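You operate a simulated robot arm through the tools that you are given. There is no shell and no other tool.

Carry out the task below with a simulated robot arm. There is one attempt and no reset: what you move stays moved.

JOB
Put the blue coil from the top of the brown cabinet on the top of the blue bench. Count the green net ends on the top of the blue bench, then put as many of the rolled straps from the top of the blue bench on the top of the brown cabinet. Put the yellow block on the middle shelf of the grey rack away on the black mat by the gauge board. Take the basket on the top of the white table and put it away on the bottom shelf of the yellow rack. The order is free.
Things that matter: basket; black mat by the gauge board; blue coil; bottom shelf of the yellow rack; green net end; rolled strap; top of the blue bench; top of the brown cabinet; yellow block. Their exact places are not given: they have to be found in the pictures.

Only the result counts: the job must be done as asked and must still hold three seconds after the hand-in. Knocking over, shifting, dropping, spilling or breaking anything else fails it.

ROBOT AND FRAMES
A 7-joint arm with a two-finger gripper on a trunk, on a base that moves. Base frame: it is fixed to the floor where the robot stands at the start and does not move with it; the origin is under the middle of the robot, x ahead of it, y to its left, z up. Lengths are in m, angles in degrees, forces in N, time in s.
With the tool pointing down near the work surface it reaches from about 0.3 to 0.76 m from the robot's upright axis, wherever it stands. Its first joint turns from -143.0 to 143.0 degrees. Places, roughly: basket (35x24x17 cm) [11.8, 9.3, 0.9]; black mat by the gauge board (15x15 cm) [-0.82, -1.22, 0.86]; blue coil (18x18x3 cm) [-2.3, -1.1, 0.9]; bottom shelf of the yellow rack [11.1, 5.7, 0.2]; green net end (4x4x2 cm) [-0.4, -1.6, 0.9]; rolled strap (8x8x4 cm) [0.6, -1.9, 0.9]; top of the blue bench [-0.2, -1.6, 0.9]; top of the brown cabinet [-2.1, -1.3, 0.9]; yellow block [9.25, -3.25, 1]. Payload 2.45 kg.
Tool frame: the origin (TCP) lies between the finger pads and is the grasp point; the fingertips stand 0.026 m ahead of it; z points along the fingers, y is the line along which they close. The gripper opens to 0.096 m; its body begins 0.069 m behind the TCP.
Orientation is told as [roll, pitch, yaw] about the base's x, y, z axes, in that order, counted from this pose: with the fingers straight down and closing along the base's y, the tool's x points along the base's -x, its y along +y and its z along -z.

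CONTROLS
- The arm moves only by the tool arm_command. Its arguments are lists of equal length, an entry for each row: "delta_pos": the shift along the base's x, y, z in units of 20 mm (1.0 is 20 mm), a list of three; "rot": the turn, a rotation vector about the base's x, y, z in units of 6 degrees (1.0 is 6 degrees), a list of three. In form: {"delta_pos": [[x, y, z], ...], "rot": [[ax, ay, az], ...]}. A call has 1 to 20 rows; each row shifts and turns the commanded pose from where the row before left it. "jaw" is the finger opening in m, from 0 to 0.096, set as the call begins (left out, the last holds). A call with a number of a shift or a turn outside -1 to 1 is refused whole. Each row takes 0.2 s and may step no farther than 0.05 m and 8.6 degrees from the row before; otherwise, or with a gripper value out of range, the whole call is refused. Where a pose cannot be reached the arm comes as near as it can. A force on the tool above 40 N (or 10 N above the force at the start of the call, whichever is more), or a blocked arm, ends the call early, and 0.2 s more pass. Each finger travels about 0.05 m/s and halts on what it meets, pressing with about 41 N; the grip force reading is that of the motor and also rises with nothing between the fingers. The clock runs only during rows and for 0.2 s after the last one: add rows that do not move to give the fingers time. It gives the time, the measured TCP pose, the force on the tool (base axes), the opening and the grip force at its end, in the units of the frame above (readings bear some noise), with the torque about the TCP (base axes, N m) and any sound that the robot's microphone picked up.
- Cameras (640 x 400 px; columns grow to the right, rows downward): "scene" is now at [0.0332, 0.168, 1.5216]; the picture's right is [-0.12, -0.99, 0.00], its down [-0.59, 0.07, -0.81] and it looks along [0.80, -0.09, -0.59] (base axes); focal length 264 px, centre (320, 200). "wrist" rides on the gripper at [0.082, 0.003, -0.098] in the tool frame; the picture's right is [-0.04, 1.00, 0.00], its down [-0.73, -0.03, -0.68] and it looks along [-0.68, -0.03, 0.73] (tool axes); focal length 256 px, centre (320, 200).
- grab_frame(camera): a new picture of that camera. The clock stands still meanwhile.
- lift_body(by): slides the trunk up (or, below 0, down) by that many m; the arm and the scene camera ride with it, the base frame stays. It gives what a move gives, with no picture.
- steer(legs): drives the robot by 1 to 6 legs, each [ahead, turn to the left] in m and degrees, along the robot's own axes; the way and the turn of a leg run together, so that a leg with both is an arc; at most 1.5 m and 180 degrees a leg. The arm and the cameras ride along, it lands a little off, and it stops where it bumps. It gives what a move gives.
- aim_head(pan, tilt): turns the head with the scene camera to pan (to the left, within 155 degrees either way) and tilt (down, from -29 to 69), counted from straight ahead of the robot. It gives what a move gives.
- measure_at(camera, pixels): for up to 12 pixels [column, row] of the newest picture of that camera ("zoom" is the newest enlarged one), the place [x, y, z] in the base frame of the surface seen there, good to about 0.002 m, but the place of the scene camera against the robot may be out by one fixed shift of up to 0.012 m in any direction. The clock stands still meanwhile.
- inspect(camera, box): a new picture of the part [left, top, right, bottom] of that camera's present view, enlarged. The clock stands still meanwhile.
- hand_in(): hands the job in; it is judged then, once.

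Unless the task says otherwise, let go and move clear before handing in.

The tools are called after "Request:" by a JSON object that holds its "op" and its "data". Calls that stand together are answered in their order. arm_command: Moves the arm, as the interface text tells. Its arguments: {"type":"object","properties":{"delta_pos":{"type":"array"},"rot":{"type":"array"},"jaw":{"type":"number"}},"required":["delta_pos","rot"]} The other tools are called the same way: lift_body (by) moves the trunk up or down; steer (legs) drives the base; aim_head (pan, tilt) turns the head that bears the scene camera; grab_frame (camera) takes a picture; measure_at (camera, pixels) gives the place of the surface under pixels of a picture; inspect (camera, box) takes an enlarged picture of a part of a camera's view; hand_in () hands the job in.

At the start:

```text
time: 0.0
eef_pos: [0.5784, 0.0617, 1.1791]
tcp_rot: [0.0, 0.0, -0.1]
contact_force: [0.5, 0.0, -0.9]
moment: [-0.01, -0.02, -0.04]
grip_width: 0.0962
finger_force: 0.0
trunk travel left (down, up): [-0.55, 0.09]
robot x, y, heading: [-0.0038, -0.0054, -0.0]
head pan, tilt (commanded): [-6.6, 36.2]
```

scene: 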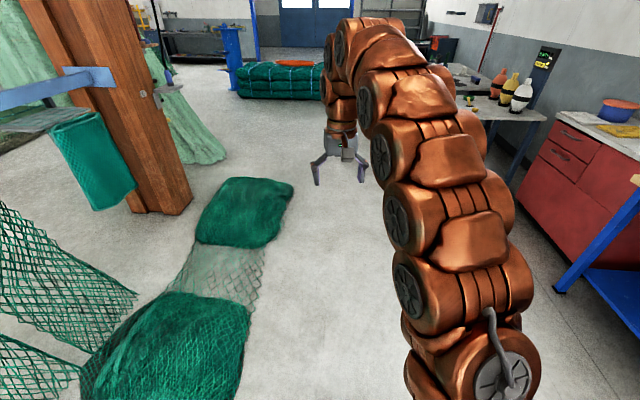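
wrist: 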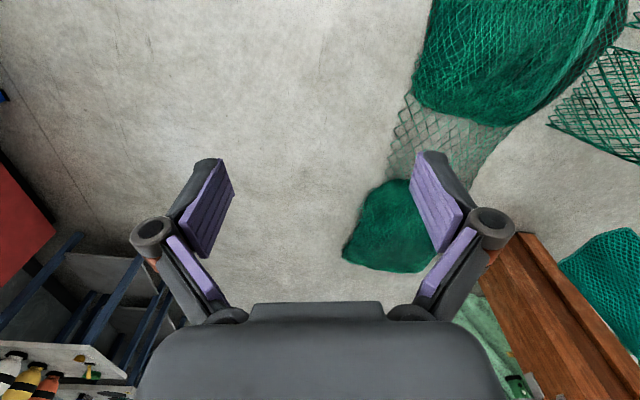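

The first picture shows the arm ahead, nets on the left, and a red cabinet and a blue-legged bench at the right edge (about pixel 630,240). I'll pan the head to the right to see the blue bench.

Request:
{"op": "aim_head", "data": {"pan": -90, "tilt": 35}}

```text
time: 1.6
eef_pos: [0.5772, 0.0638, 1.1787]
tcp_rot: [0.0, 0.0, -0.1]
contact_force: [1.5, -0.3, -0.5]
moment: [-0.01, 0.01, 0.0]
grip_width: 0.0959
finger_force: 0.1
trunk travel left (down, up): [-0.55, 0.09]
robot x, y, heading: [0.0004, 0.0018, 0.1]
head pan, tilt (commanded): [-90.0, 35.0]
```

The head is now turned right; I'll take a picture of the bench.

Request:
{"op": "grab_frame", "data": {"camera": "scene"}}

```text
taken
```

scene: 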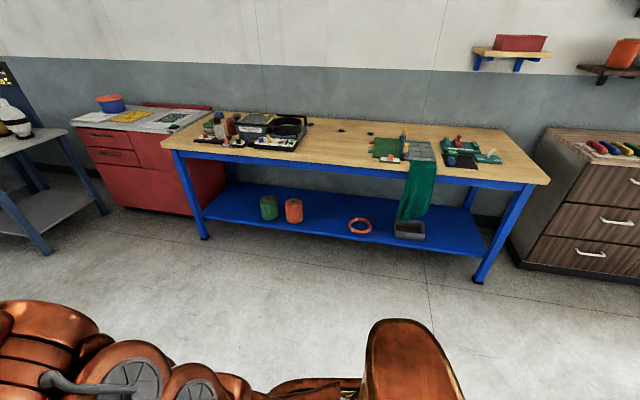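

The blue bench spans from pixel (165,145) to (545,180), with small items on it. I'll enlarge the pieces of its top.

Request:
{"op": "inspect", "data": {"camera": "scene", "box": [180, 90, 340, 190]}}

Request:
{"op": "inspect", "data": {"camera": "scene", "box": [350, 110, 510, 210]}}

Request:
{"op": "inspect", "data": {"camera": "scene", "box": [510, 100, 640, 200]}}

```text
4.00 times, centred on (260, 140) of scene
```

zoom: 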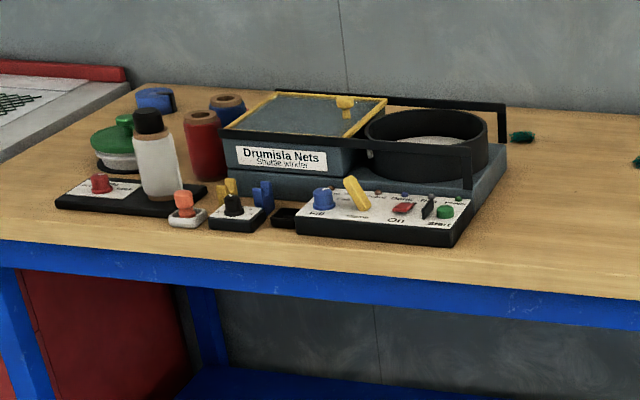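

```text
4.00 times, centred on (430, 160) of scene
```

zoom: 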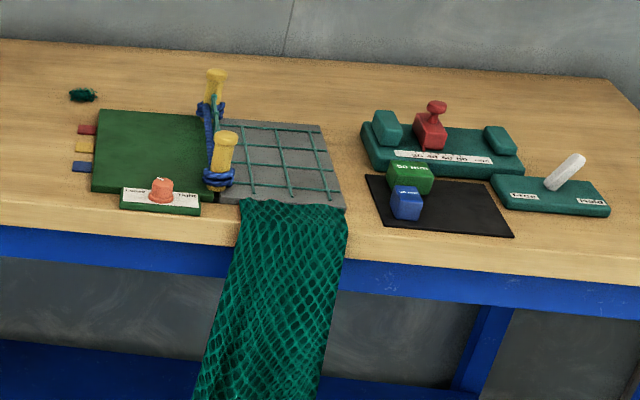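

```text
4.00 times, centred on (575, 150) of scene
```

zoom: 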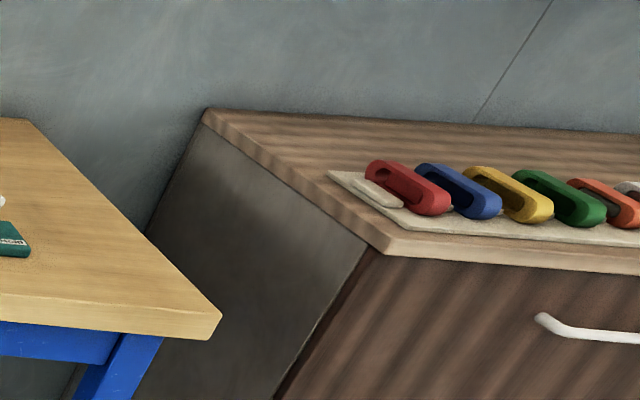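

Green net ends show as small lumps at zoom (520,137), (640,160) and another at (83,95) in the second zoom. I'll measure bench geometry before driving in for a closer look.

Request:
{"op": "measure_at", "data": {"camera": "scene", "pixels": [[163, 140], [545, 182], [217, 110], [503, 131], [310, 124], [341, 130], [371, 135], [203, 237], [478, 280], [268, 208], [360, 226], [410, 230]]}}

Request:
{"op": "inspect", "data": {"camera": "scene", "box": [290, 100, 410, 175]}}

Request:
{"op": "inspect", "data": {"camera": "scene", "box": [190, 95, 270, 145]}}

```text
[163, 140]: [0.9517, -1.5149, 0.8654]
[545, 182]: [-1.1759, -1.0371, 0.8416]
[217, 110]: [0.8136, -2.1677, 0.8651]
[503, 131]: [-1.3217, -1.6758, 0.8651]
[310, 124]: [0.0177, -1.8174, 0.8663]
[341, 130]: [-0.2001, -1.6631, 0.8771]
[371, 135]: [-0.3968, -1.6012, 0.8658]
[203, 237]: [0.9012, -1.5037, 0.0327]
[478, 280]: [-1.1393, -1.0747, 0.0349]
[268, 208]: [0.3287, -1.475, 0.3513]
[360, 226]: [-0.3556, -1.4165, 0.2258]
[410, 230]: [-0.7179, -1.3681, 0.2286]
```

```text
5.33 times, centred on (350, 138) of scene
```

zoom: 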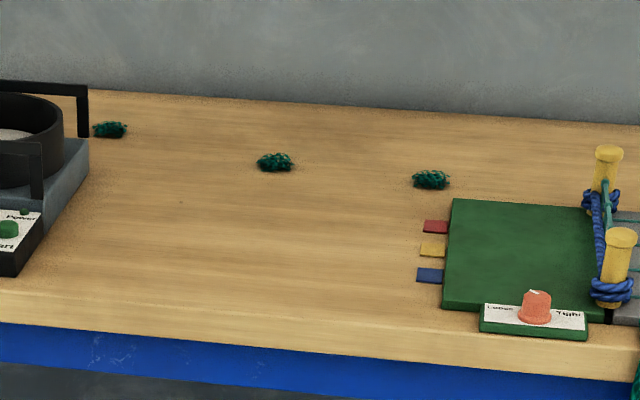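

```text
8.00 times, centred on (230, 120) of scene
```

zoom: 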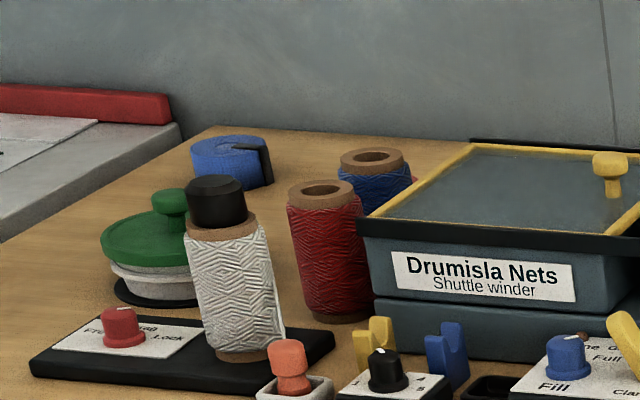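

Three green net ends are visible so far (zoom 110,130; 275,162; 430,180) and one blue rolled strap (zoom 230,160 in the last). I'll look around the room for navigation and the cabinet.

Request:
{"op": "aim_head", "data": {"pan": -140, "tilt": 30}}

Request:
{"op": "grab_frame", "data": {"camera": "scene"}}

Request:
{"op": "inspect", "data": {"camera": "scene", "box": [200, 80, 400, 205]}}

Request:
{"op": "aim_head", "data": {"pan": -20, "tilt": 15}}

Request:
{"op": "grab_frame", "data": {"camera": "scene"}}

Request:
{"op": "aim_head", "data": {"pan": 60, "tilt": 20}}

Request:
{"op": "grab_frame", "data": {"camera": "scene"}}

Request:
{"op": "aim_head", "data": {"pan": 140, "tilt": 25}}

Request:
{"op": "grab_frame", "data": {"camera": "scene"}}

```text
time: 2.8
eef_pos: [0.5781, 0.0627, 1.1791]
tcp_rot: [0.1, 0.0, 0.0]
contact_force: [0.0, -0.2, 0.2]
moment: [0.01, 0.01, 0.01]
grip_width: 0.0959
finger_force: 0.0
trunk travel left (down, up): [-0.55, 0.09]
robot x, y, heading: [-0.0007, -0.0019, -0.1]
head pan, tilt (commanded): [-140.0, 30.0]
```

```text
taken
```

scene: 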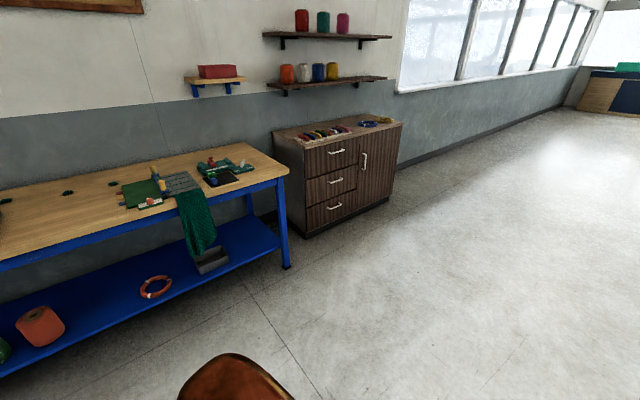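

```text
3.20 times, centred on (300, 142) of scene
```

zoom: 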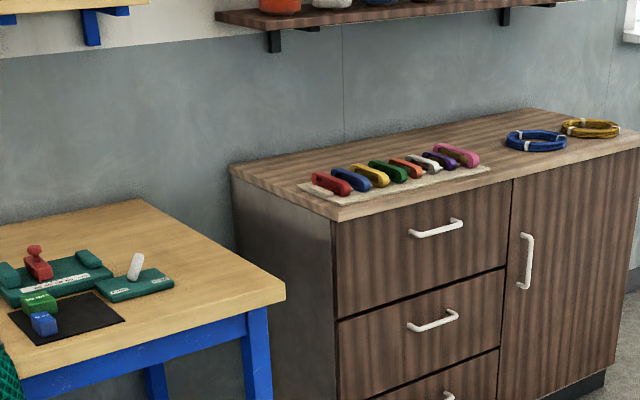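

```text
time: 4.8
eef_pos: [0.5771, 0.0617, 1.1785]
tcp_rot: [0.0, 0.0, 0.0]
contact_force: [0.0, 0.8, -0.7]
moment: [-0.01, 0.01, 0.0]
grip_width: 0.0959
finger_force: 0.0
trunk travel left (down, up): [-0.55, 0.09]
robot x, y, heading: [0.0003, 0.001, 0.0]
head pan, tilt (commanded): [-20.0, 15.0]
```

```text
taken
```

scene: 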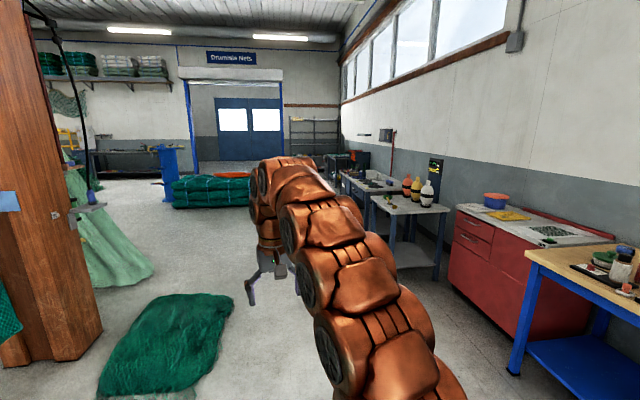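

```text
time: 6.3
eef_pos: [0.5765, 0.0625, 1.1787]
tcp_rot: [0.1, 0.0, 0.1]
contact_force: [0.6, 0.1, -0.1]
moment: [0.02, 0.01, 0.02]
grip_width: 0.0958
finger_force: 0.1
trunk travel left (down, up): [-0.55, 0.09]
robot x, y, heading: [0.0016, 0.0004, -0.0]
head pan, tilt (commanded): [60.0, 20.0]
```

```text
taken
```

scene: 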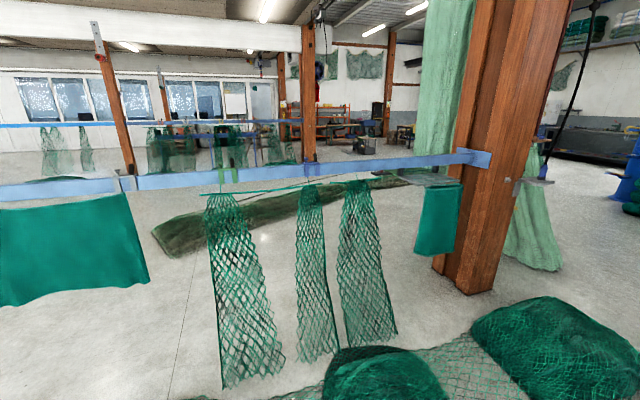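

```text
time: 7.8
eef_pos: [0.5781, 0.0622, 1.1796]
tcp_rot: [-0.1, 0.0, 0.0]
contact_force: [0.7, -0.1, -0.1]
moment: [0.0, 0.0, 0.01]
grip_width: 0.0958
finger_force: 0.1
trunk travel left (down, up): [-0.55, 0.09]
robot x, y, heading: [0.0022, 0.0007, 0.0]
head pan, tilt (commanded): [140.0, 25.0]
```

```text
taken
```

scene: 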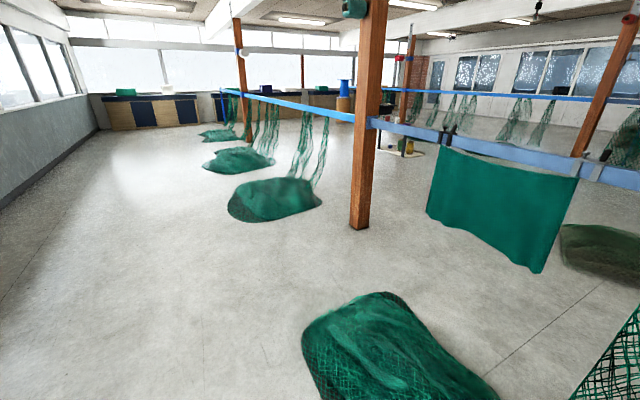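

The cabinet carries the blue coil (zoom 537,140) and a yellow coil, with seven twine tools on a cloth. The floor toward the bench is clear, so I'll drive toward its left end where the strap lies.

Request:
{"op": "steer", "data": {"legs": [[0, -49], [0.8, 0], [0, -53.6]]}}

Request:
{"op": "aim_head", "data": {"pan": 0, "tilt": 40}}

Request:
{"op": "grab_frame", "data": {"camera": "scene"}}

Request:
{"op": "grab_frame", "data": {"camera": "wrist"}}

```text
time: 16.8
eef_pos: [0.4691, -1.2021, 1.1792]
tcp_rot: [0.0, -0.1, -102.2]
contact_force: [0.2, 0.6, 0.7]
moment: [-0.01, -0.03, 0.02]
grip_width: 0.0958
finger_force: 0.1
trunk travel left (down, up): [-0.55, 0.09]
robot x, y, heading: [0.5298, -0.6241, -102.3]
head pan, tilt (commanded): [140.0, 25.0]
```

```text
time: 19.0
eef_pos: [0.4705, -1.2027, 1.1791]
tcp_rot: [-0.1, 0.0, -102.3]
contact_force: [-0.2, -0.3, -0.3]
moment: [0.02, 0.02, 0.01]
grip_width: 0.096
finger_force: 0.0
trunk travel left (down, up): [-0.55, 0.09]
robot x, y, heading: [0.5325, -0.6221, -102.2]
head pan, tilt (commanded): [0.0, 40.0]
```

```text
taken
```

scene: 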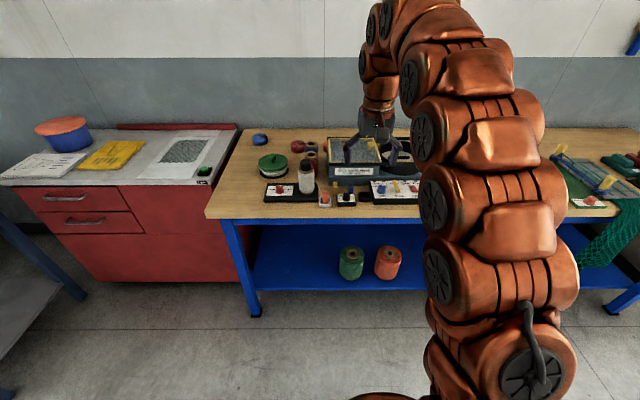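

```text
taken
```

wrist: 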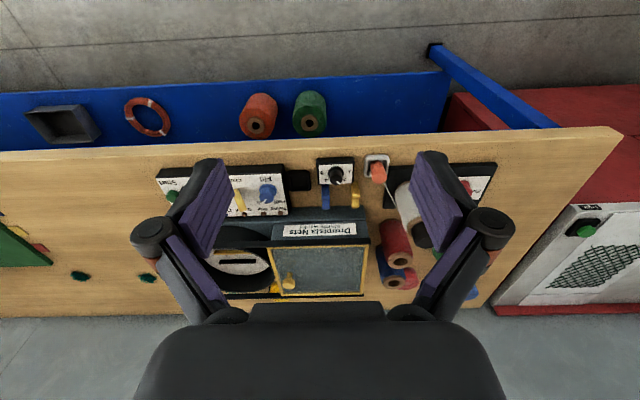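

The wrist view shows the bench from above: a pinkish piece by the spools (408,280) and blue at (470,295). I'll enlarge both views.

Request:
{"op": "inspect", "data": {"camera": "scene", "box": [240, 120, 340, 183]}}

Request:
{"op": "inspect", "data": {"camera": "wrist", "box": [340, 200, 500, 300]}}

Request:
{"op": "inspect", "data": {"camera": "wrist", "box": [0, 200, 200, 325]}}

Request:
{"op": "inspect", "data": {"camera": "scene", "box": [320, 120, 480, 220]}}

```text
6.35 times, centred on (290, 152) of scene
```

zoom: 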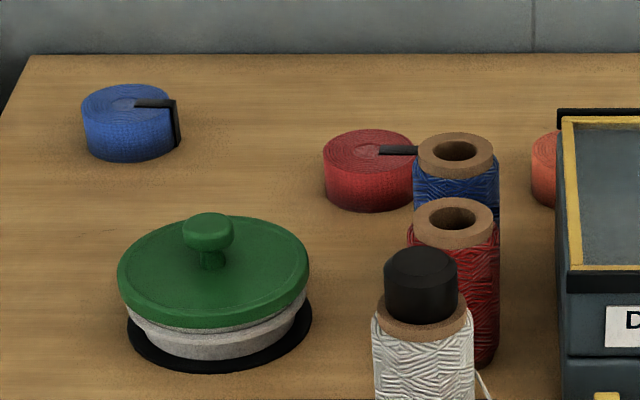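

```text
4.00 times, centred on (420, 250) of wrist
```

zoom: 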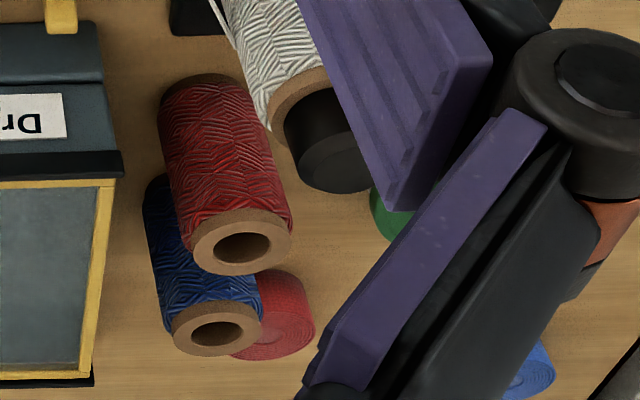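

```text
3.20 times, centred on (100, 262) of wrist
```

zoom: 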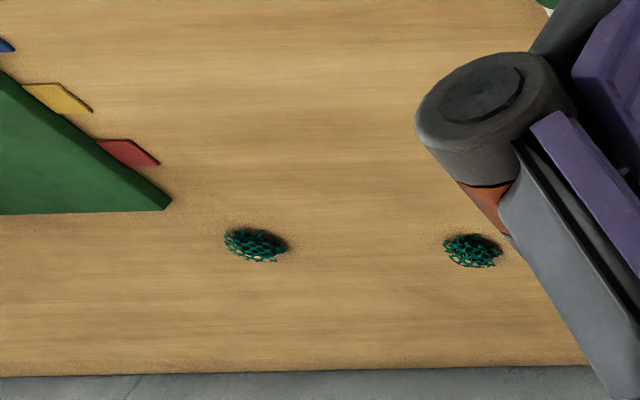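

```text
4.00 times, centred on (400, 170) of scene
```

zoom: 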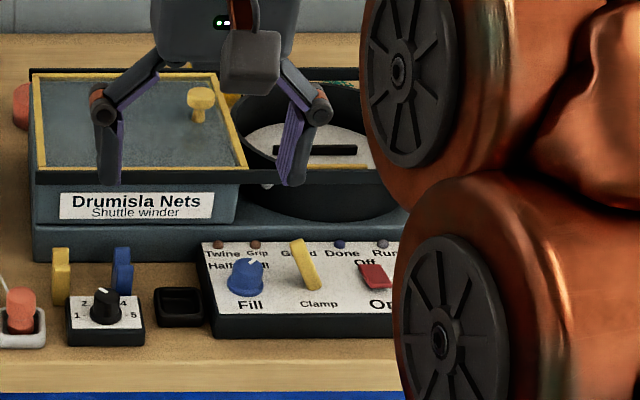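

There are blue, red and orange-pink straps along the back, perhaps more behind the winder. I'll measure what is seen.

Request:
{"op": "measure_at", "data": {"camera": "scene", "pixels": [[259, 135], [297, 143], [327, 146], [311, 143], [311, 153], [306, 165], [272, 160], [340, 150], [340, 170], [405, 150], [265, 204], [216, 215]]}}

Request:
{"op": "lift_body", "data": {"by": 0.09}}

Request:
{"op": "steer", "data": {"legs": [[0.3, 0]]}}

Request:
{"op": "grab_frame", "data": {"camera": "scene"}}

Request:
{"op": "grab_frame", "data": {"camera": "wrist"}}

```text
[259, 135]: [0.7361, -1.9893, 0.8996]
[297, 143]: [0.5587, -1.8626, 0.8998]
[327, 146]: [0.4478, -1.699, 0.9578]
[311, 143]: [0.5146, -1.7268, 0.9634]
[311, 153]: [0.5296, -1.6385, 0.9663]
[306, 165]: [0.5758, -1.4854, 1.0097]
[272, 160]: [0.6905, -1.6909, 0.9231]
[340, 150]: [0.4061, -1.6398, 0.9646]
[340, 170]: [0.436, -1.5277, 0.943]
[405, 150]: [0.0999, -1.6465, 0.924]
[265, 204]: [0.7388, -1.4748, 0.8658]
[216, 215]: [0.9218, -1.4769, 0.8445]
```

```text
time: 20.3
eef_pos: [0.4688, -1.2013, 1.2684]
tcp_rot: [-0.1, 0.1, -102.3]
contact_force: [-0.1, -0.3, 0.1]
moment: [0.04, 0.04, 0.0]
grip_width: 0.0959
finger_force: 0.1
trunk travel left (down, up): [-0.64, 0.0]
robot x, y, heading: [0.5268, -0.627, -102.4]
head pan, tilt (commanded): [0.0, 40.0]
```

```text
time: 22.3
eef_pos: [0.4103, -1.4976, 1.2686]
tcp_rot: [-0.1, 0.0, -101.9]
contact_force: [-0.3, 0.0, 0.1]
moment: [-0.01, -0.03, -0.01]
grip_width: 0.0959
finger_force: 0.1
trunk travel left (down, up): [-0.64, 0.0]
robot x, y, heading: [0.4682, -0.9163, -101.7]
head pan, tilt (commanded): [0.0, 40.0]
```

```text
taken
```

scene: 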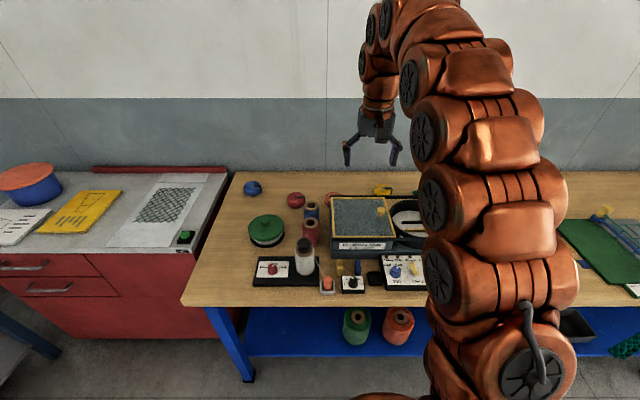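

```text
taken
```

wrist: 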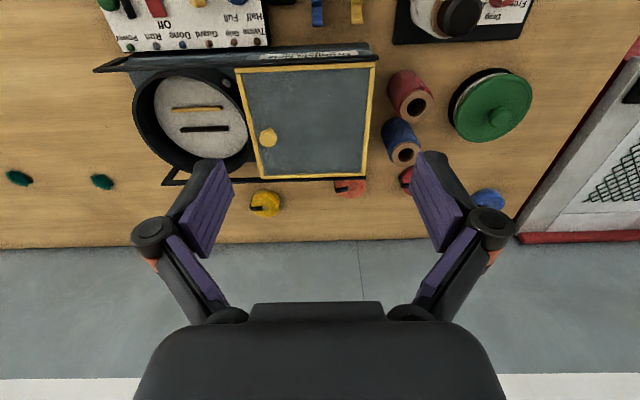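

The wrist now shows four straps: yellow (265,203), orange (350,188), red (407,180), blue (488,198), and two net ends at (18,178) and (102,181). I'll enlarge to check nothing hides behind the tub.

Request:
{"op": "inspect", "data": {"camera": "wrist", "box": [80, 120, 240, 220]}}

Request:
{"op": "inspect", "data": {"camera": "wrist", "box": [240, 120, 400, 220]}}

Request:
{"op": "inspect", "data": {"camera": "scene", "box": [230, 160, 430, 285]}}

```text
4.00 times, centred on (160, 170) of wrist
```

zoom: 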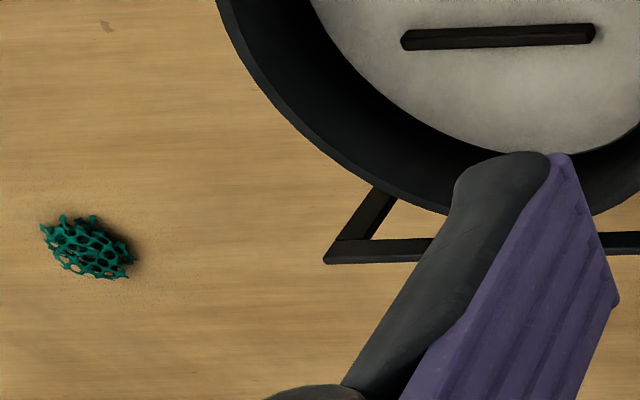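

```text
4.00 times, centred on (320, 170) of wrist
```

zoom: 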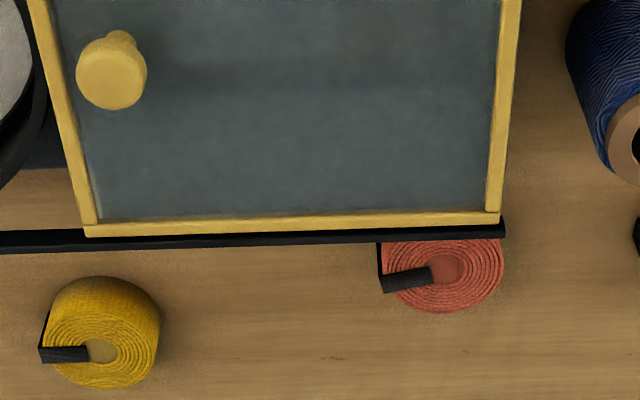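

```text
3.20 times, centred on (330, 222) of scene
```

zoom: 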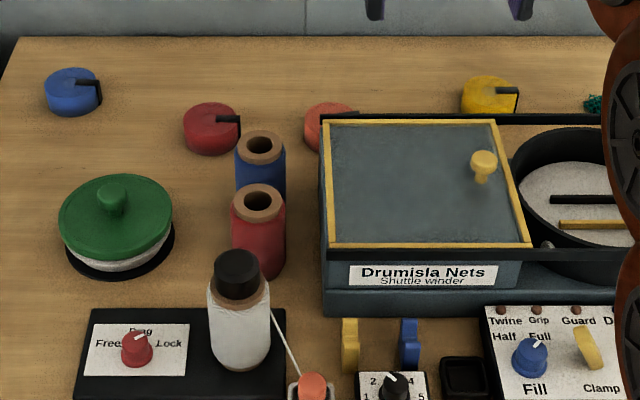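

A net end also shows at scene zoom (593,103). I'll measure these through the wrist camera to tell whether they are the same three.

Request:
{"op": "measure_at", "data": {"camera": "wrist", "pixels": [[18, 178], [102, 181], [263, 206], [352, 187], [406, 183], [488, 198], [200, 128], [204, 110]]}}

Request:
{"op": "aim_head", "data": {"pan": -35, "tilt": 40}}

Request:
{"op": "grab_frame", "data": {"camera": "scene"}}

Request:
{"op": "inspect", "data": {"camera": "scene", "box": [220, 100, 460, 250]}}

```text
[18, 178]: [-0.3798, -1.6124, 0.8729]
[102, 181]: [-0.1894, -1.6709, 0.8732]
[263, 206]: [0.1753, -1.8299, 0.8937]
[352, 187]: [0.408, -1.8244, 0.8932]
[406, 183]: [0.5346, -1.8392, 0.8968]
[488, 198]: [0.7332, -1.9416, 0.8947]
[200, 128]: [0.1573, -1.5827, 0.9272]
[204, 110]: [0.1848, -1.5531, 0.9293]
```

```text
time: 23.3
eef_pos: [0.41, -1.4971, 1.2686]
tcp_rot: [0.0, 0.0, -102.0]
contact_force: [0.4, -0.9, 0.1]
moment: [-0.01, -0.01, -0.01]
grip_width: 0.0961
finger_force: 0.1
trunk travel left (down, up): [-0.64, 0.0]
robot x, y, heading: [0.4689, -0.9153, -102.1]
head pan, tilt (commanded): [-35.0, 40.0]
```

```text
taken
```

scene: 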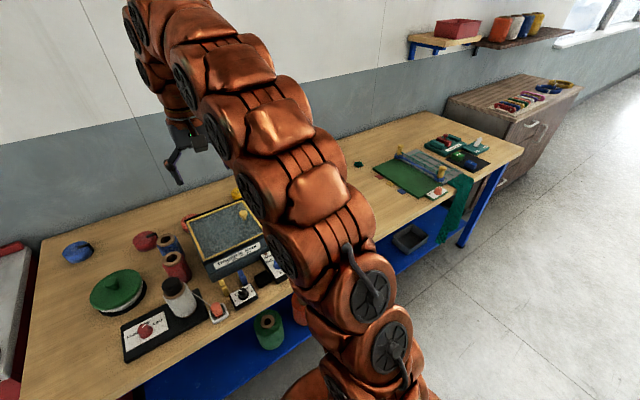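

```text
2.67 times, centred on (340, 175) of scene
```

zoom: 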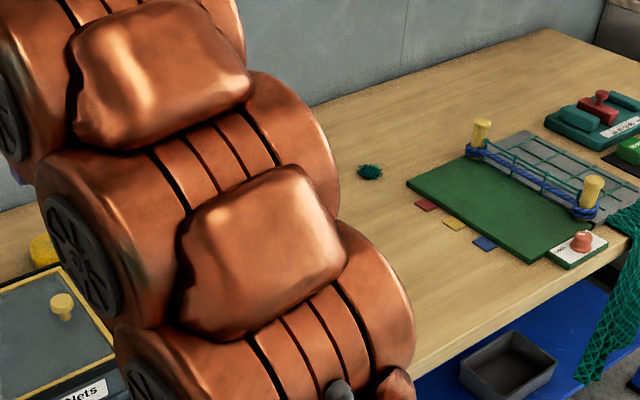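

Net ends are at about (-0.38,-1.61), (-0.19,-1.67) and (0.02,-1.82): three. I need to get nearer to reach the straps, so I'll look down to see my base against the bench.

Request:
{"op": "aim_head", "data": {"pan": 40, "tilt": 69}}

Request:
{"op": "grab_frame", "data": {"camera": "scene"}}

Request:
{"op": "aim_head", "data": {"pan": -50, "tilt": 69}}

Request:
{"op": "grab_frame", "data": {"camera": "scene"}}

```text
time: 24.8
eef_pos: [0.41, -1.4975, 1.2693]
tcp_rot: [0.0, 0.1, -101.9]
contact_force: [0.4, -0.9, 0.3]
moment: [-0.01, 0.01, 0.0]
grip_width: 0.0961
finger_force: 0.1
trunk travel left (down, up): [-0.64, 0.0]
robot x, y, heading: [0.4647, -0.9168, -102.0]
head pan, tilt (commanded): [40.0, 68.8]
```

```text
taken
```

scene: 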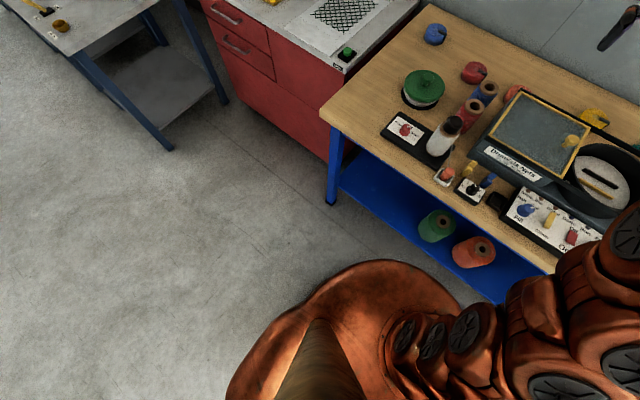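

```text
time: 26.5
eef_pos: [0.4092, -1.4966, 1.269]
tcp_rot: [0.0, -0.1, -101.9]
contact_force: [0.1, 0.0, -0.1]
moment: [0.0, 0.02, 0.01]
grip_width: 0.096
finger_force: 0.1
trunk travel left (down, up): [-0.64, 0.0]
robot x, y, heading: [0.4684, -0.9176, -101.9]
head pan, tilt (commanded): [-50.0, 68.8]
```

```text
taken
```

scene: 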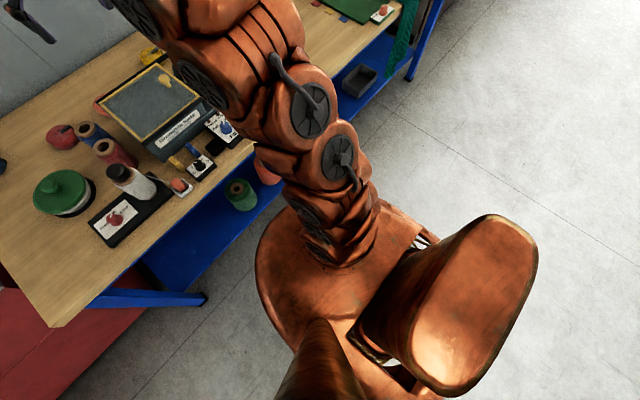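

The base is a rounded copper platform (edge near pixel 257,275 and 300,195); I'll measure its rim to find the clearance.

Request:
{"op": "measure_at", "data": {"camera": "scene", "pixels": [[259, 275], [262, 300], [275, 325], [270, 235], [300, 350], [420, 225], [268, 215], [280, 205], [540, 250], [500, 220], [440, 395], [200, 303]]}}

```text
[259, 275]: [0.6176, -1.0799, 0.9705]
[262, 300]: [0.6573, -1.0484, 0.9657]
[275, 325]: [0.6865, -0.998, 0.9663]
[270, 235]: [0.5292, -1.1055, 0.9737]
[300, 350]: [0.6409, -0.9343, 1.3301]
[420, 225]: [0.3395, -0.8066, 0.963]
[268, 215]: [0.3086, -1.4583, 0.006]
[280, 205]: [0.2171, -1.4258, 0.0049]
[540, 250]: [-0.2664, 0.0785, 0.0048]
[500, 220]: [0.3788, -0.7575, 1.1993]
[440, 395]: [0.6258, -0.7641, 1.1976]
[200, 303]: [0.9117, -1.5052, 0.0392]
```

The trunk disc has a radius of about 0.23 m (rim at z≈0.97), so I can advance to about 0.27 m from the bench edge. I'll creep forward in two steps and check for bumps.

Request:
{"op": "steer", "data": {"legs": [[0.12, 0]]}}

Request:
{"op": "grab_frame", "data": {"camera": "scene"}}

Request:
{"op": "measure_at", "data": {"camera": "scene", "pixels": [[259, 275], [270, 235], [190, 303], [150, 290], [240, 160]]}}

```text
time: 27.7
eef_pos: [0.3851, -1.6148, 1.2694]
tcp_rot: [-0.1, 0.1, -101.8]
contact_force: [1.1, -0.5, 0.4]
moment: [-0.03, 0.04, -0.01]
grip_width: 0.096
finger_force: 0.0
trunk travel left (down, up): [-0.64, 0.0]
robot x, y, heading: [0.4416, -1.0389, -101.8]
head pan, tilt (commanded): [-50.0, 68.8]
```

```text
taken
```

scene: 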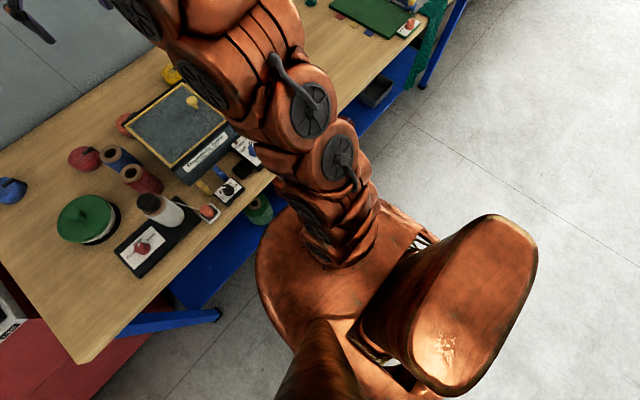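

```text
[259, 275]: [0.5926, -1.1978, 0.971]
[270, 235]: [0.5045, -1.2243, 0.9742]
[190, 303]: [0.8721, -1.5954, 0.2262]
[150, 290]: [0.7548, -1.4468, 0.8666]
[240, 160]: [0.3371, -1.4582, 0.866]
```

Still clear (about 0.12 m between disc rim and bench edge). I'll advance another 0.08 m and then take a wrist look.

Request:
{"op": "steer", "data": {"legs": [[0.08, 0]]}}

Request:
{"op": "grab_frame", "data": {"camera": "wrist"}}

```text
time: 28.8
eef_pos: [0.3695, -1.6959, 1.27]
tcp_rot: [-0.1, 0.1, -101.8]
contact_force: [0.1, 0.0, 0.3]
moment: [-0.02, 0.0, -0.04]
grip_width: 0.0961
finger_force: 0.2
trunk travel left (down, up): [-0.64, 0.0]
robot x, y, heading: [0.4273, -1.1176, -101.9]
head pan, tilt (commanded): [-50.0, 68.8]
```

```text
taken
```

wrist: 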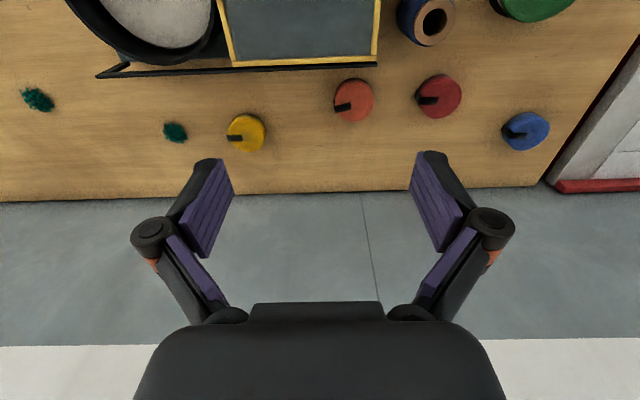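

Now everything behind the winder is clear: straps at (246,132), (353,100), (438,96), (525,131), and net ends at (37,98), (175,132). I'll measure them.

Request:
{"op": "measure_at", "data": {"camera": "wrist", "pixels": [[37, 98], [175, 132], [248, 131], [236, 135], [355, 98], [440, 96], [427, 100], [527, 130], [512, 130], [375, 64], [360, 150], [430, 22]]}}

Request:
{"op": "inspect", "data": {"camera": "wrist", "box": [330, 60, 570, 210]}}

```text
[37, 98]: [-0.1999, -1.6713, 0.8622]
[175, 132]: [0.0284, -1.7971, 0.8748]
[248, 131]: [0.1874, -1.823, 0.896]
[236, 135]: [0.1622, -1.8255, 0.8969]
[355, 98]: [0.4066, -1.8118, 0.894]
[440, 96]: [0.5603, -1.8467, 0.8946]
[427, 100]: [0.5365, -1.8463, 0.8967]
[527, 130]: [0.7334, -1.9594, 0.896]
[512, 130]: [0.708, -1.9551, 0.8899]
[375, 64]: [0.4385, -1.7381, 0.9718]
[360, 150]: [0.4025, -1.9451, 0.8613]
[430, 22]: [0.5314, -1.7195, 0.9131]
```

```text
2.67 times, centred on (450, 135) of wrist
```

zoom: 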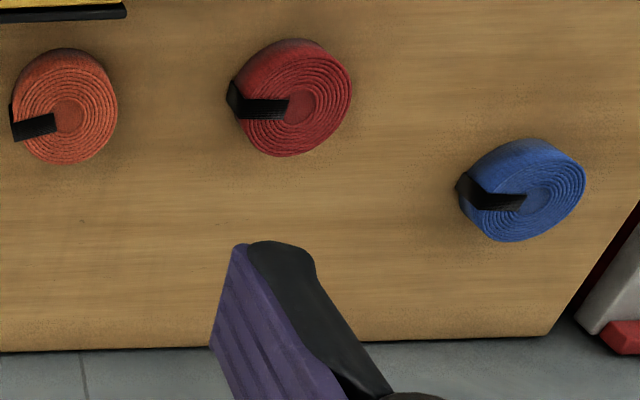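

The net-end count stands at three: (0.03,-1.80), (-0.20,-1.67), (-0.39,-1.61). I'll measure the red strap's rim in the enlarged picture to centre the grasp.

Request:
{"op": "measure_at", "data": {"camera": "zoom", "pixels": [[302, 106], [298, 60], [287, 154], [346, 90], [245, 120], [335, 70], [255, 75], [320, 140], [240, 90], [200, 105], [400, 90], [300, 200]]}}

```text
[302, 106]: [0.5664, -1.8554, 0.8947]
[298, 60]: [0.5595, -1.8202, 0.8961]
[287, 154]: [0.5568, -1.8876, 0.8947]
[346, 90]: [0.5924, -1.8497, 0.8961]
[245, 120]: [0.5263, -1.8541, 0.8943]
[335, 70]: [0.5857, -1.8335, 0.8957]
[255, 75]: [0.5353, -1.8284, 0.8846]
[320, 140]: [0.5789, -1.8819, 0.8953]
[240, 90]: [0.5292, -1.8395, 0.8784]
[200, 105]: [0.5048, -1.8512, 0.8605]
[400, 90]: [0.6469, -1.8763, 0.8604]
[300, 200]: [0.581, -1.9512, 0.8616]
```

The red strap's centre is at about (0.559,-1.853), top z 0.895, table 0.861. I'll move the tool over it at z≈1.17 and re-check through the wrist.

Request:
{"op": "arm_command", "data": {"delta_pos": [[0.9475, -0.785, -0.5], [0.9475, -0.785, -0.5], [0.9475, -0.785, -0.5], [0.9475, -0.785, -0.5], [0.9475, -0.785, -0.5], [0.9475, -0.785, -0.5], [0.9475, -0.785, -0.5], [0.9475, -0.785, -0.5], [0.9475, -0.785, -0.5], [0.9475, -0.785, -0.5], [0, 0, 0]], "rot": [[0, 0, 0], [0, 0, 0], [0, 0, 0], [0, 0, 0], [0, 0, 0], [0, 0, 0], [0, 0, 0], [0, 0, 0], [0, 0, 0], [0, 0, 0], [0, 0, 0]], "jaw": 0.096}}

Request:
{"op": "grab_frame", "data": {"camera": "wrist"}}

Request:
{"op": "aim_head", "data": {"pan": 20, "tilt": 50}}

Request:
{"op": "grab_frame", "data": {"camera": "scene"}}

```text
time: 31.2
eef_pos: [0.5487, -1.823, 1.1395]
tcp_rot: [0.0, 0.1, -101.8]
contact_force: [0.9, -0.3, 0.4]
moment: [0.01, 0.05, -0.01]
grip_width: 0.0958
finger_force: 0.0
out of reach, approached as far as the arm can: row 7, 8, 10
trunk travel left (down, up): [-0.64, 0.0]
robot x, y, heading: [0.4253, -1.1189, -101.8]
head pan, tilt (commanded): [-50.0, 68.8]
```

```text
taken
```

wrist: 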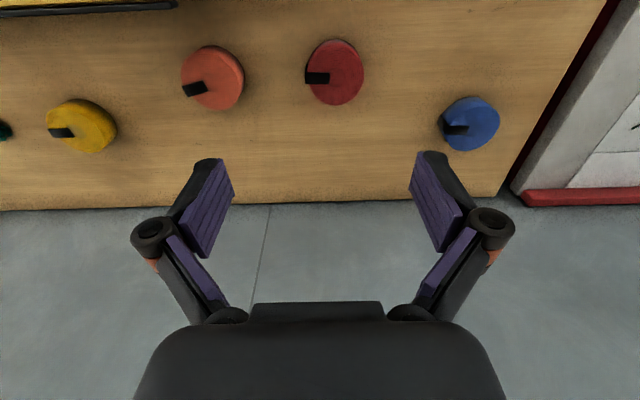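

```text
time: 32.6
eef_pos: [0.5472, -1.8242, 1.1403]
tcp_rot: [0.0, 0.1, -101.8]
contact_force: [-0.4, 0.2, -0.3]
moment: [0.02, -0.01, 0.04]
grip_width: 0.0957
finger_force: 0.1
trunk travel left (down, up): [-0.64, 0.0]
robot x, y, heading: [0.4249, -1.1182, -101.8]
head pan, tilt (commanded): [20.0, 50.0]
```

```text
taken
```

scene: 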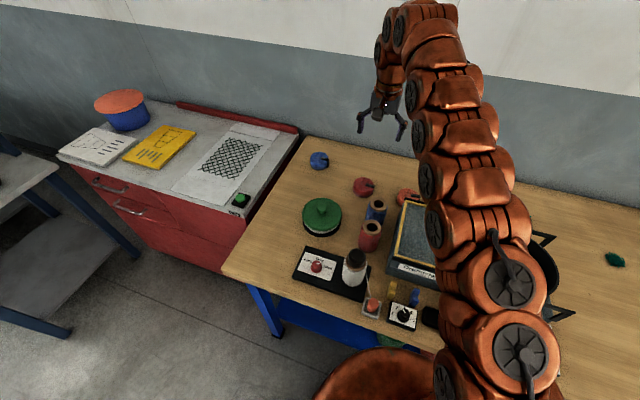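

The tool stopped at (0.548,-1.823), short of the target because of reach at this height. Lower down the reach should grow, so I'll descend to z≈1.0 and see.

Request:
{"op": "arm_command", "data": {"delta_pos": [[0, 0, -0.7], [0, 0, -0.7], [0, 0, -0.7], [0, 0, -0.7], [0, 0, -0.7], [0, 0, -0.7], [0, 0, -0.7], [0, 0, -0.7], [0, 0, 0]], "rot": [[0, 0, 0], [0, 0, 0], [0, 0, 0], [0, 0, 0], [0, 0, 0], [0, 0, 0], [0, 0, 0], [0, 0, 0], [0, 0, 0]]}}

Request:
{"op": "grab_frame", "data": {"camera": "wrist"}}

```text
time: 34.6
eef_pos: [0.547, -1.8241, 1.0265]
tcp_rot: [0.0, 0.0, -101.8]
contact_force: [0.5, -0.1, -0.4]
moment: [0.01, 0.02, -0.03]
grip_width: 0.0962
finger_force: 0.0
trunk travel left (down, up): [-0.64, 0.0]
robot x, y, heading: [0.428, -1.1189, -101.8]
head pan, tilt (commanded): [20.0, 50.0]
```

```text
taken
```

wrist: 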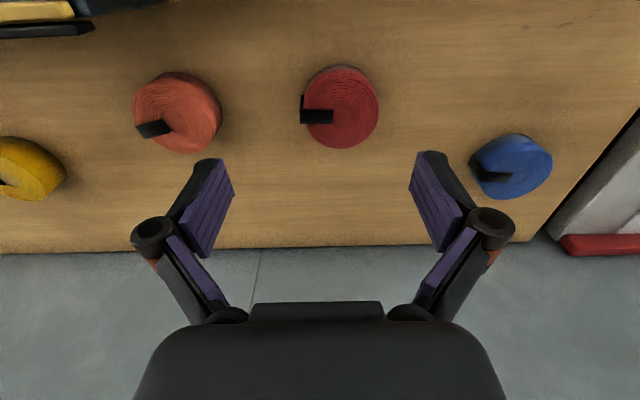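

The commanded pose restarts from where the arm truly stood, so I'll now shift the remaining (0.012,-0.029) at this lower height.

Request:
{"op": "arm_command", "data": {"delta_pos": [[0.3, -0.725, -0.5], [0.3, -0.725, -0.5], [0, 0, 0]], "rot": [[0, 0, 0], [0, 0, 0], [0, 0, 0]]}}

Request:
{"op": "grab_frame", "data": {"camera": "wrist"}}

Request:
{"op": "grab_frame", "data": {"camera": "scene"}}

```text
time: 35.4
eef_pos: [0.5606, -1.8553, 1.0059]
tcp_rot: [0.0, 0.0, -101.8]
contact_force: [0.1, 0.1, 0.0]
moment: [0.03, 0.02, -0.01]
grip_width: 0.0958
finger_force: 0.1
trunk travel left (down, up): [-0.64, 0.0]
robot x, y, heading: [0.4279, -1.1156, -101.9]
head pan, tilt (commanded): [20.0, 50.0]
```

```text
taken
```

wrist: 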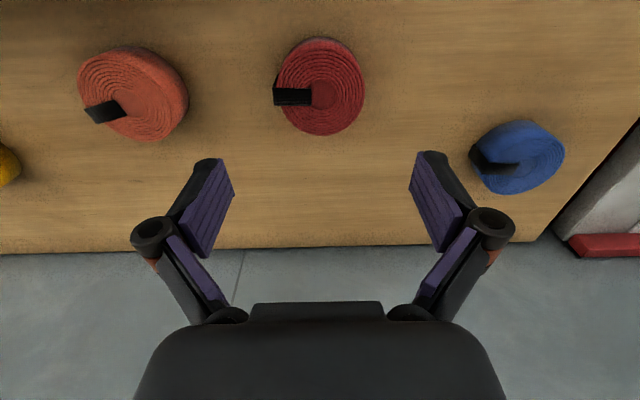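

```text
taken
```

scene: 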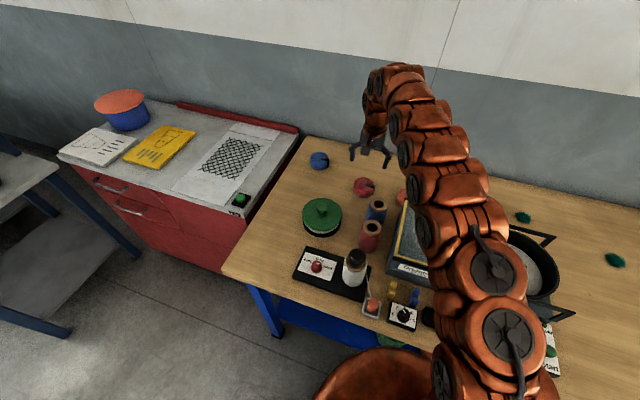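

The tool is at (0.5606,-1.8553,1.006) over the red strap (picture centre about 322,87). I'll re-measure the rim from this closer view.

Request:
{"op": "measure_at", "data": {"camera": "wrist", "pixels": [[325, 92], [317, 56], [322, 131], [361, 90], [281, 105], [350, 60], [290, 62], [345, 125]]}}

```text
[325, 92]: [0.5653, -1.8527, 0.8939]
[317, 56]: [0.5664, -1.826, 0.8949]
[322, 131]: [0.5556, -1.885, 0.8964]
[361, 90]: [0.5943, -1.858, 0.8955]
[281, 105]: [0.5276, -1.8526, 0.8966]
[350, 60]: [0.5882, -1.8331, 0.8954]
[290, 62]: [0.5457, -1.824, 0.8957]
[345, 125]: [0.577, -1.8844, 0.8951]
```

The centre is at about (0.561,-1.854), directly under the tool. I'll descend to z≈0.893 with the jaw open.

Request:
{"op": "arm_command", "data": {"delta_pos": [[0, 0, -0.94], [0, 0, -0.94], [0, 0, -0.94], [0, 0, -0.94], [0, 0, -0.94], [0, 0, -0.9], [0, 0, 0]], "rot": [[0, 0, 0], [0, 0, 0], [0, 0, 0], [0, 0, 0], [0, 0, 0], [0, 0, 0], [0, 0, 0]], "jaw": 0.096}}

Request:
{"op": "grab_frame", "data": {"camera": "wrist"}}

```text
time: 37.0
eef_pos: [0.5601, -1.8535, 0.8966]
tcp_rot: [0.0, 0.0, -101.8]
contact_force: [0.4, -1.0, 0.4]
moment: [0.04, 0.04, 0.01]
grip_width: 0.0959
finger_force: 0.1
trunk travel left (down, up): [-0.64, 0.0]
robot x, y, heading: [0.4258, -1.1171, -101.8]
head pan, tilt (commanded): [20.0, 50.0]
```

```text
taken
```

wrist: 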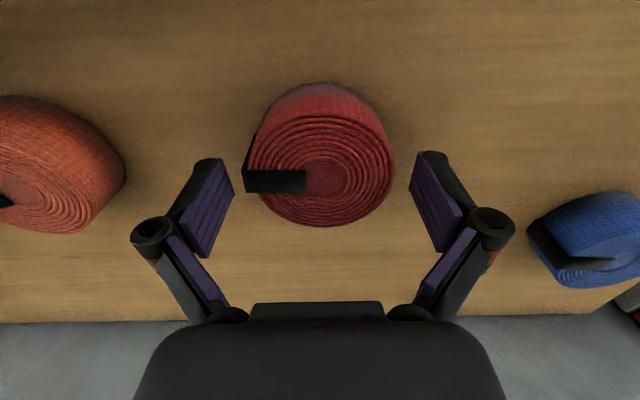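

The strap sits between the fingers in the wrist view. I'll close the jaw and wait.

Request:
{"op": "arm_command", "data": {"delta_pos": [[0, 0, -0.15], [0, 0, 0], [0, 0, 0], [0, 0, 0], [0, 0, 0], [0, 0, 0]], "rot": [[0, 0, 0], [0, 0, 0], [0, 0, 0], [0, 0, 0], [0, 0, 0], [0, 0, 0]], "jaw": 0.04}}

Request:
{"op": "arm_command", "data": {"delta_pos": [[0, 0, 0.5], [0, 0, 0.5], [0, 0, 1], [0, 0, 1], [0, 0, 1], [0, 0, 1]], "rot": [[0, 0, 0], [0, 0, 0], [0, 0, 0], [0, 0, 0], [0, 0, 0], [0, 0, 0]]}}

Request:
{"op": "grab_frame", "data": {"camera": "wrist"}}

```text
time: 38.4
eef_pos: [0.5602, -1.8544, 0.8941]
tcp_rot: [0.0, 0.0, -101.8]
contact_force: [4.3, -1.6, 8.5]
moment: [0.01, 0.01, 0.01]
grip_width: 0.075
finger_force: 41.1
trunk travel left (down, up): [-0.64, 0.0]
robot x, y, heading: [0.4244, -1.1187, -101.8]
head pan, tilt (commanded): [20.0, 50.0]
```

```text
time: 39.8
eef_pos: [0.5585, -1.8544, 0.9966]
tcp_rot: [0.0, 0.1, -101.7]
contact_force: [0.7, 0.3, -1.8]
moment: [0.03, 0.03, 0.02]
grip_width: 0.0748
finger_force: 41.8
trunk travel left (down, up): [-0.64, 0.0]
robot x, y, heading: [0.4237, -1.1167, -102.0]
head pan, tilt (commanded): [20.0, 50.0]
```

```text
taken
```

wrist: 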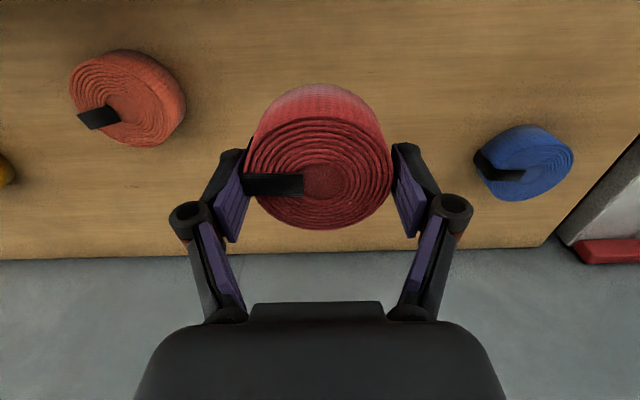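

The strap is held (opening 0.075, grip 41.8 N) and lifted. I'll raise it and bring it back in front of the trunk.

Request:
{"op": "arm_command", "data": {"delta_pos": [[-0.2, 0.3, 1], [-0.2, 0.3, 1], [-0.2, 0.3, 1], [-0.2, 0.3, 1], [-0.927, 0.93, 0.517], [-0.927, 0.93, 0.517], [-0.927, 0.93, 0.517], [-0.927, 0.93, 0.517], [-0.927, 0.93, 0.517], [-0.927, 0.93, 0.517], [-0.927, 0.93, 0.517], [-0.927, 0.93, 0.517], [-0.927, 0.93, 0.517], [-0.927, 0.93, 0.517], [-0.927, 0.93, 0.517], [-0.927, 0.93, 0.517], [0, 0, 0]], "rot": [[0, 0, 0], [0, 0, 0], [0, 0, 0], [0, 0, 0], [0, 0, 0], [0, 0, 0], [0, 0, 0], [0, 0, 0], [0, 0, 0], [0, 0, 0], [0, 0, 0], [0, 0, 0], [0, 0, 0], [0, 0, 0], [0, 0, 0], [0, 0, 0], [0, 0, 0]]}}

Request:
{"op": "aim_head", "data": {"pan": -60, "tilt": 35}}

Request:
{"op": "grab_frame", "data": {"camera": "scene"}}

```text
time: 43.4
eef_pos: [0.3205, -1.607, 1.1985]
tcp_rot: [0.0, -0.1, -101.8]
contact_force: [-0.8, -0.3, -1.6]
moment: [0.0, -0.01, 0.02]
grip_width: 0.0749
finger_force: 41.2
trunk travel left (down, up): [-0.64, 0.0]
robot x, y, heading: [0.4245, -1.1191, -101.9]
head pan, tilt (commanded): [20.0, 50.0]
```

```text
time: 44.9
eef_pos: [0.3222, -1.6069, 1.1984]
tcp_rot: [-0.1, 0.0, -101.9]
contact_force: [-0.3, -0.3, -1.8]
moment: [0.03, 0.03, 0.01]
grip_width: 0.0748
finger_force: 41.0
trunk travel left (down, up): [-0.64, 0.0]
robot x, y, heading: [0.4221, -1.1193, -102.0]
head pan, tilt (commanded): [-60.0, 35.0]
```

```text
taken
```

scene: 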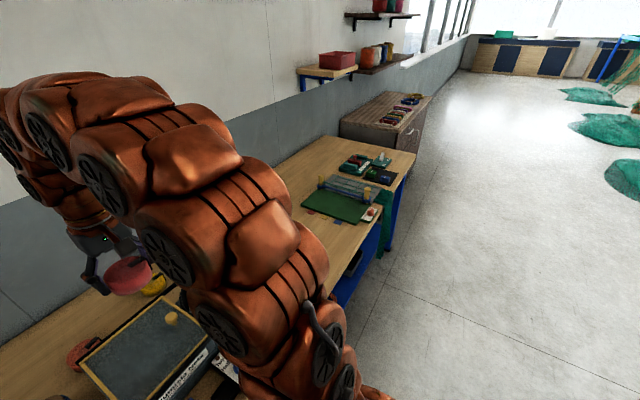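

The path along the bench front is clear. I'll back off 0.4 m, turn right to run parallel to the bench, and drive toward the cabinet.

Request:
{"op": "steer", "data": {"legs": [[-0.4, 0], [0, -90.5], [1.5, 0]]}}

Request:
{"op": "aim_head", "data": {"pan": 50, "tilt": 35}}

Request:
{"op": "grab_frame", "data": {"camera": "scene"}}

```text
time: 58.2
eef_pos: [-1.3789, -0.2038, 1.1993]
tcp_rot: [0.0, 0.0, 164.3]
contact_force: [0.3, -1.6, -1.8]
moment: [-0.01, 0.0, -0.01]
grip_width: 0.0751
finger_force: 40.9
trunk travel left (down, up): [-0.64, 0.0]
robot x, y, heading: [-0.8939, -0.3423, 164.1]
head pan, tilt (commanded): [-60.0, 35.0]
```

```text
time: 60.1
eef_pos: [-1.3784, -0.2049, 1.1986]
tcp_rot: [0.0, -0.1, 164.2]
contact_force: [0.2, 0.2, -1.9]
moment: [-0.01, 0.01, 0.04]
grip_width: 0.0749
finger_force: 41.1
trunk travel left (down, up): [-0.64, 0.0]
robot x, y, heading: [-0.8939, -0.3432, 164.1]
head pan, tilt (commanded): [50.0, 35.0]
```

```text
taken
```

scene: 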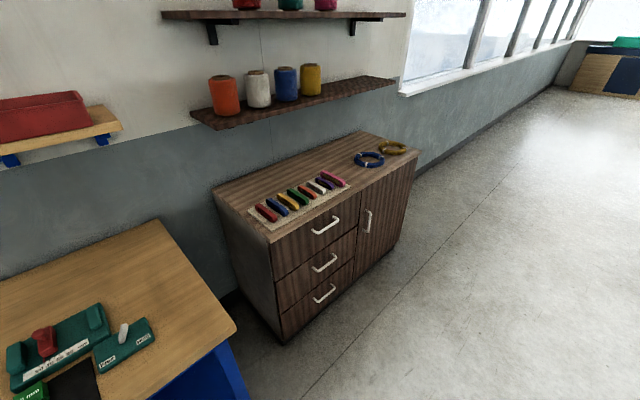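

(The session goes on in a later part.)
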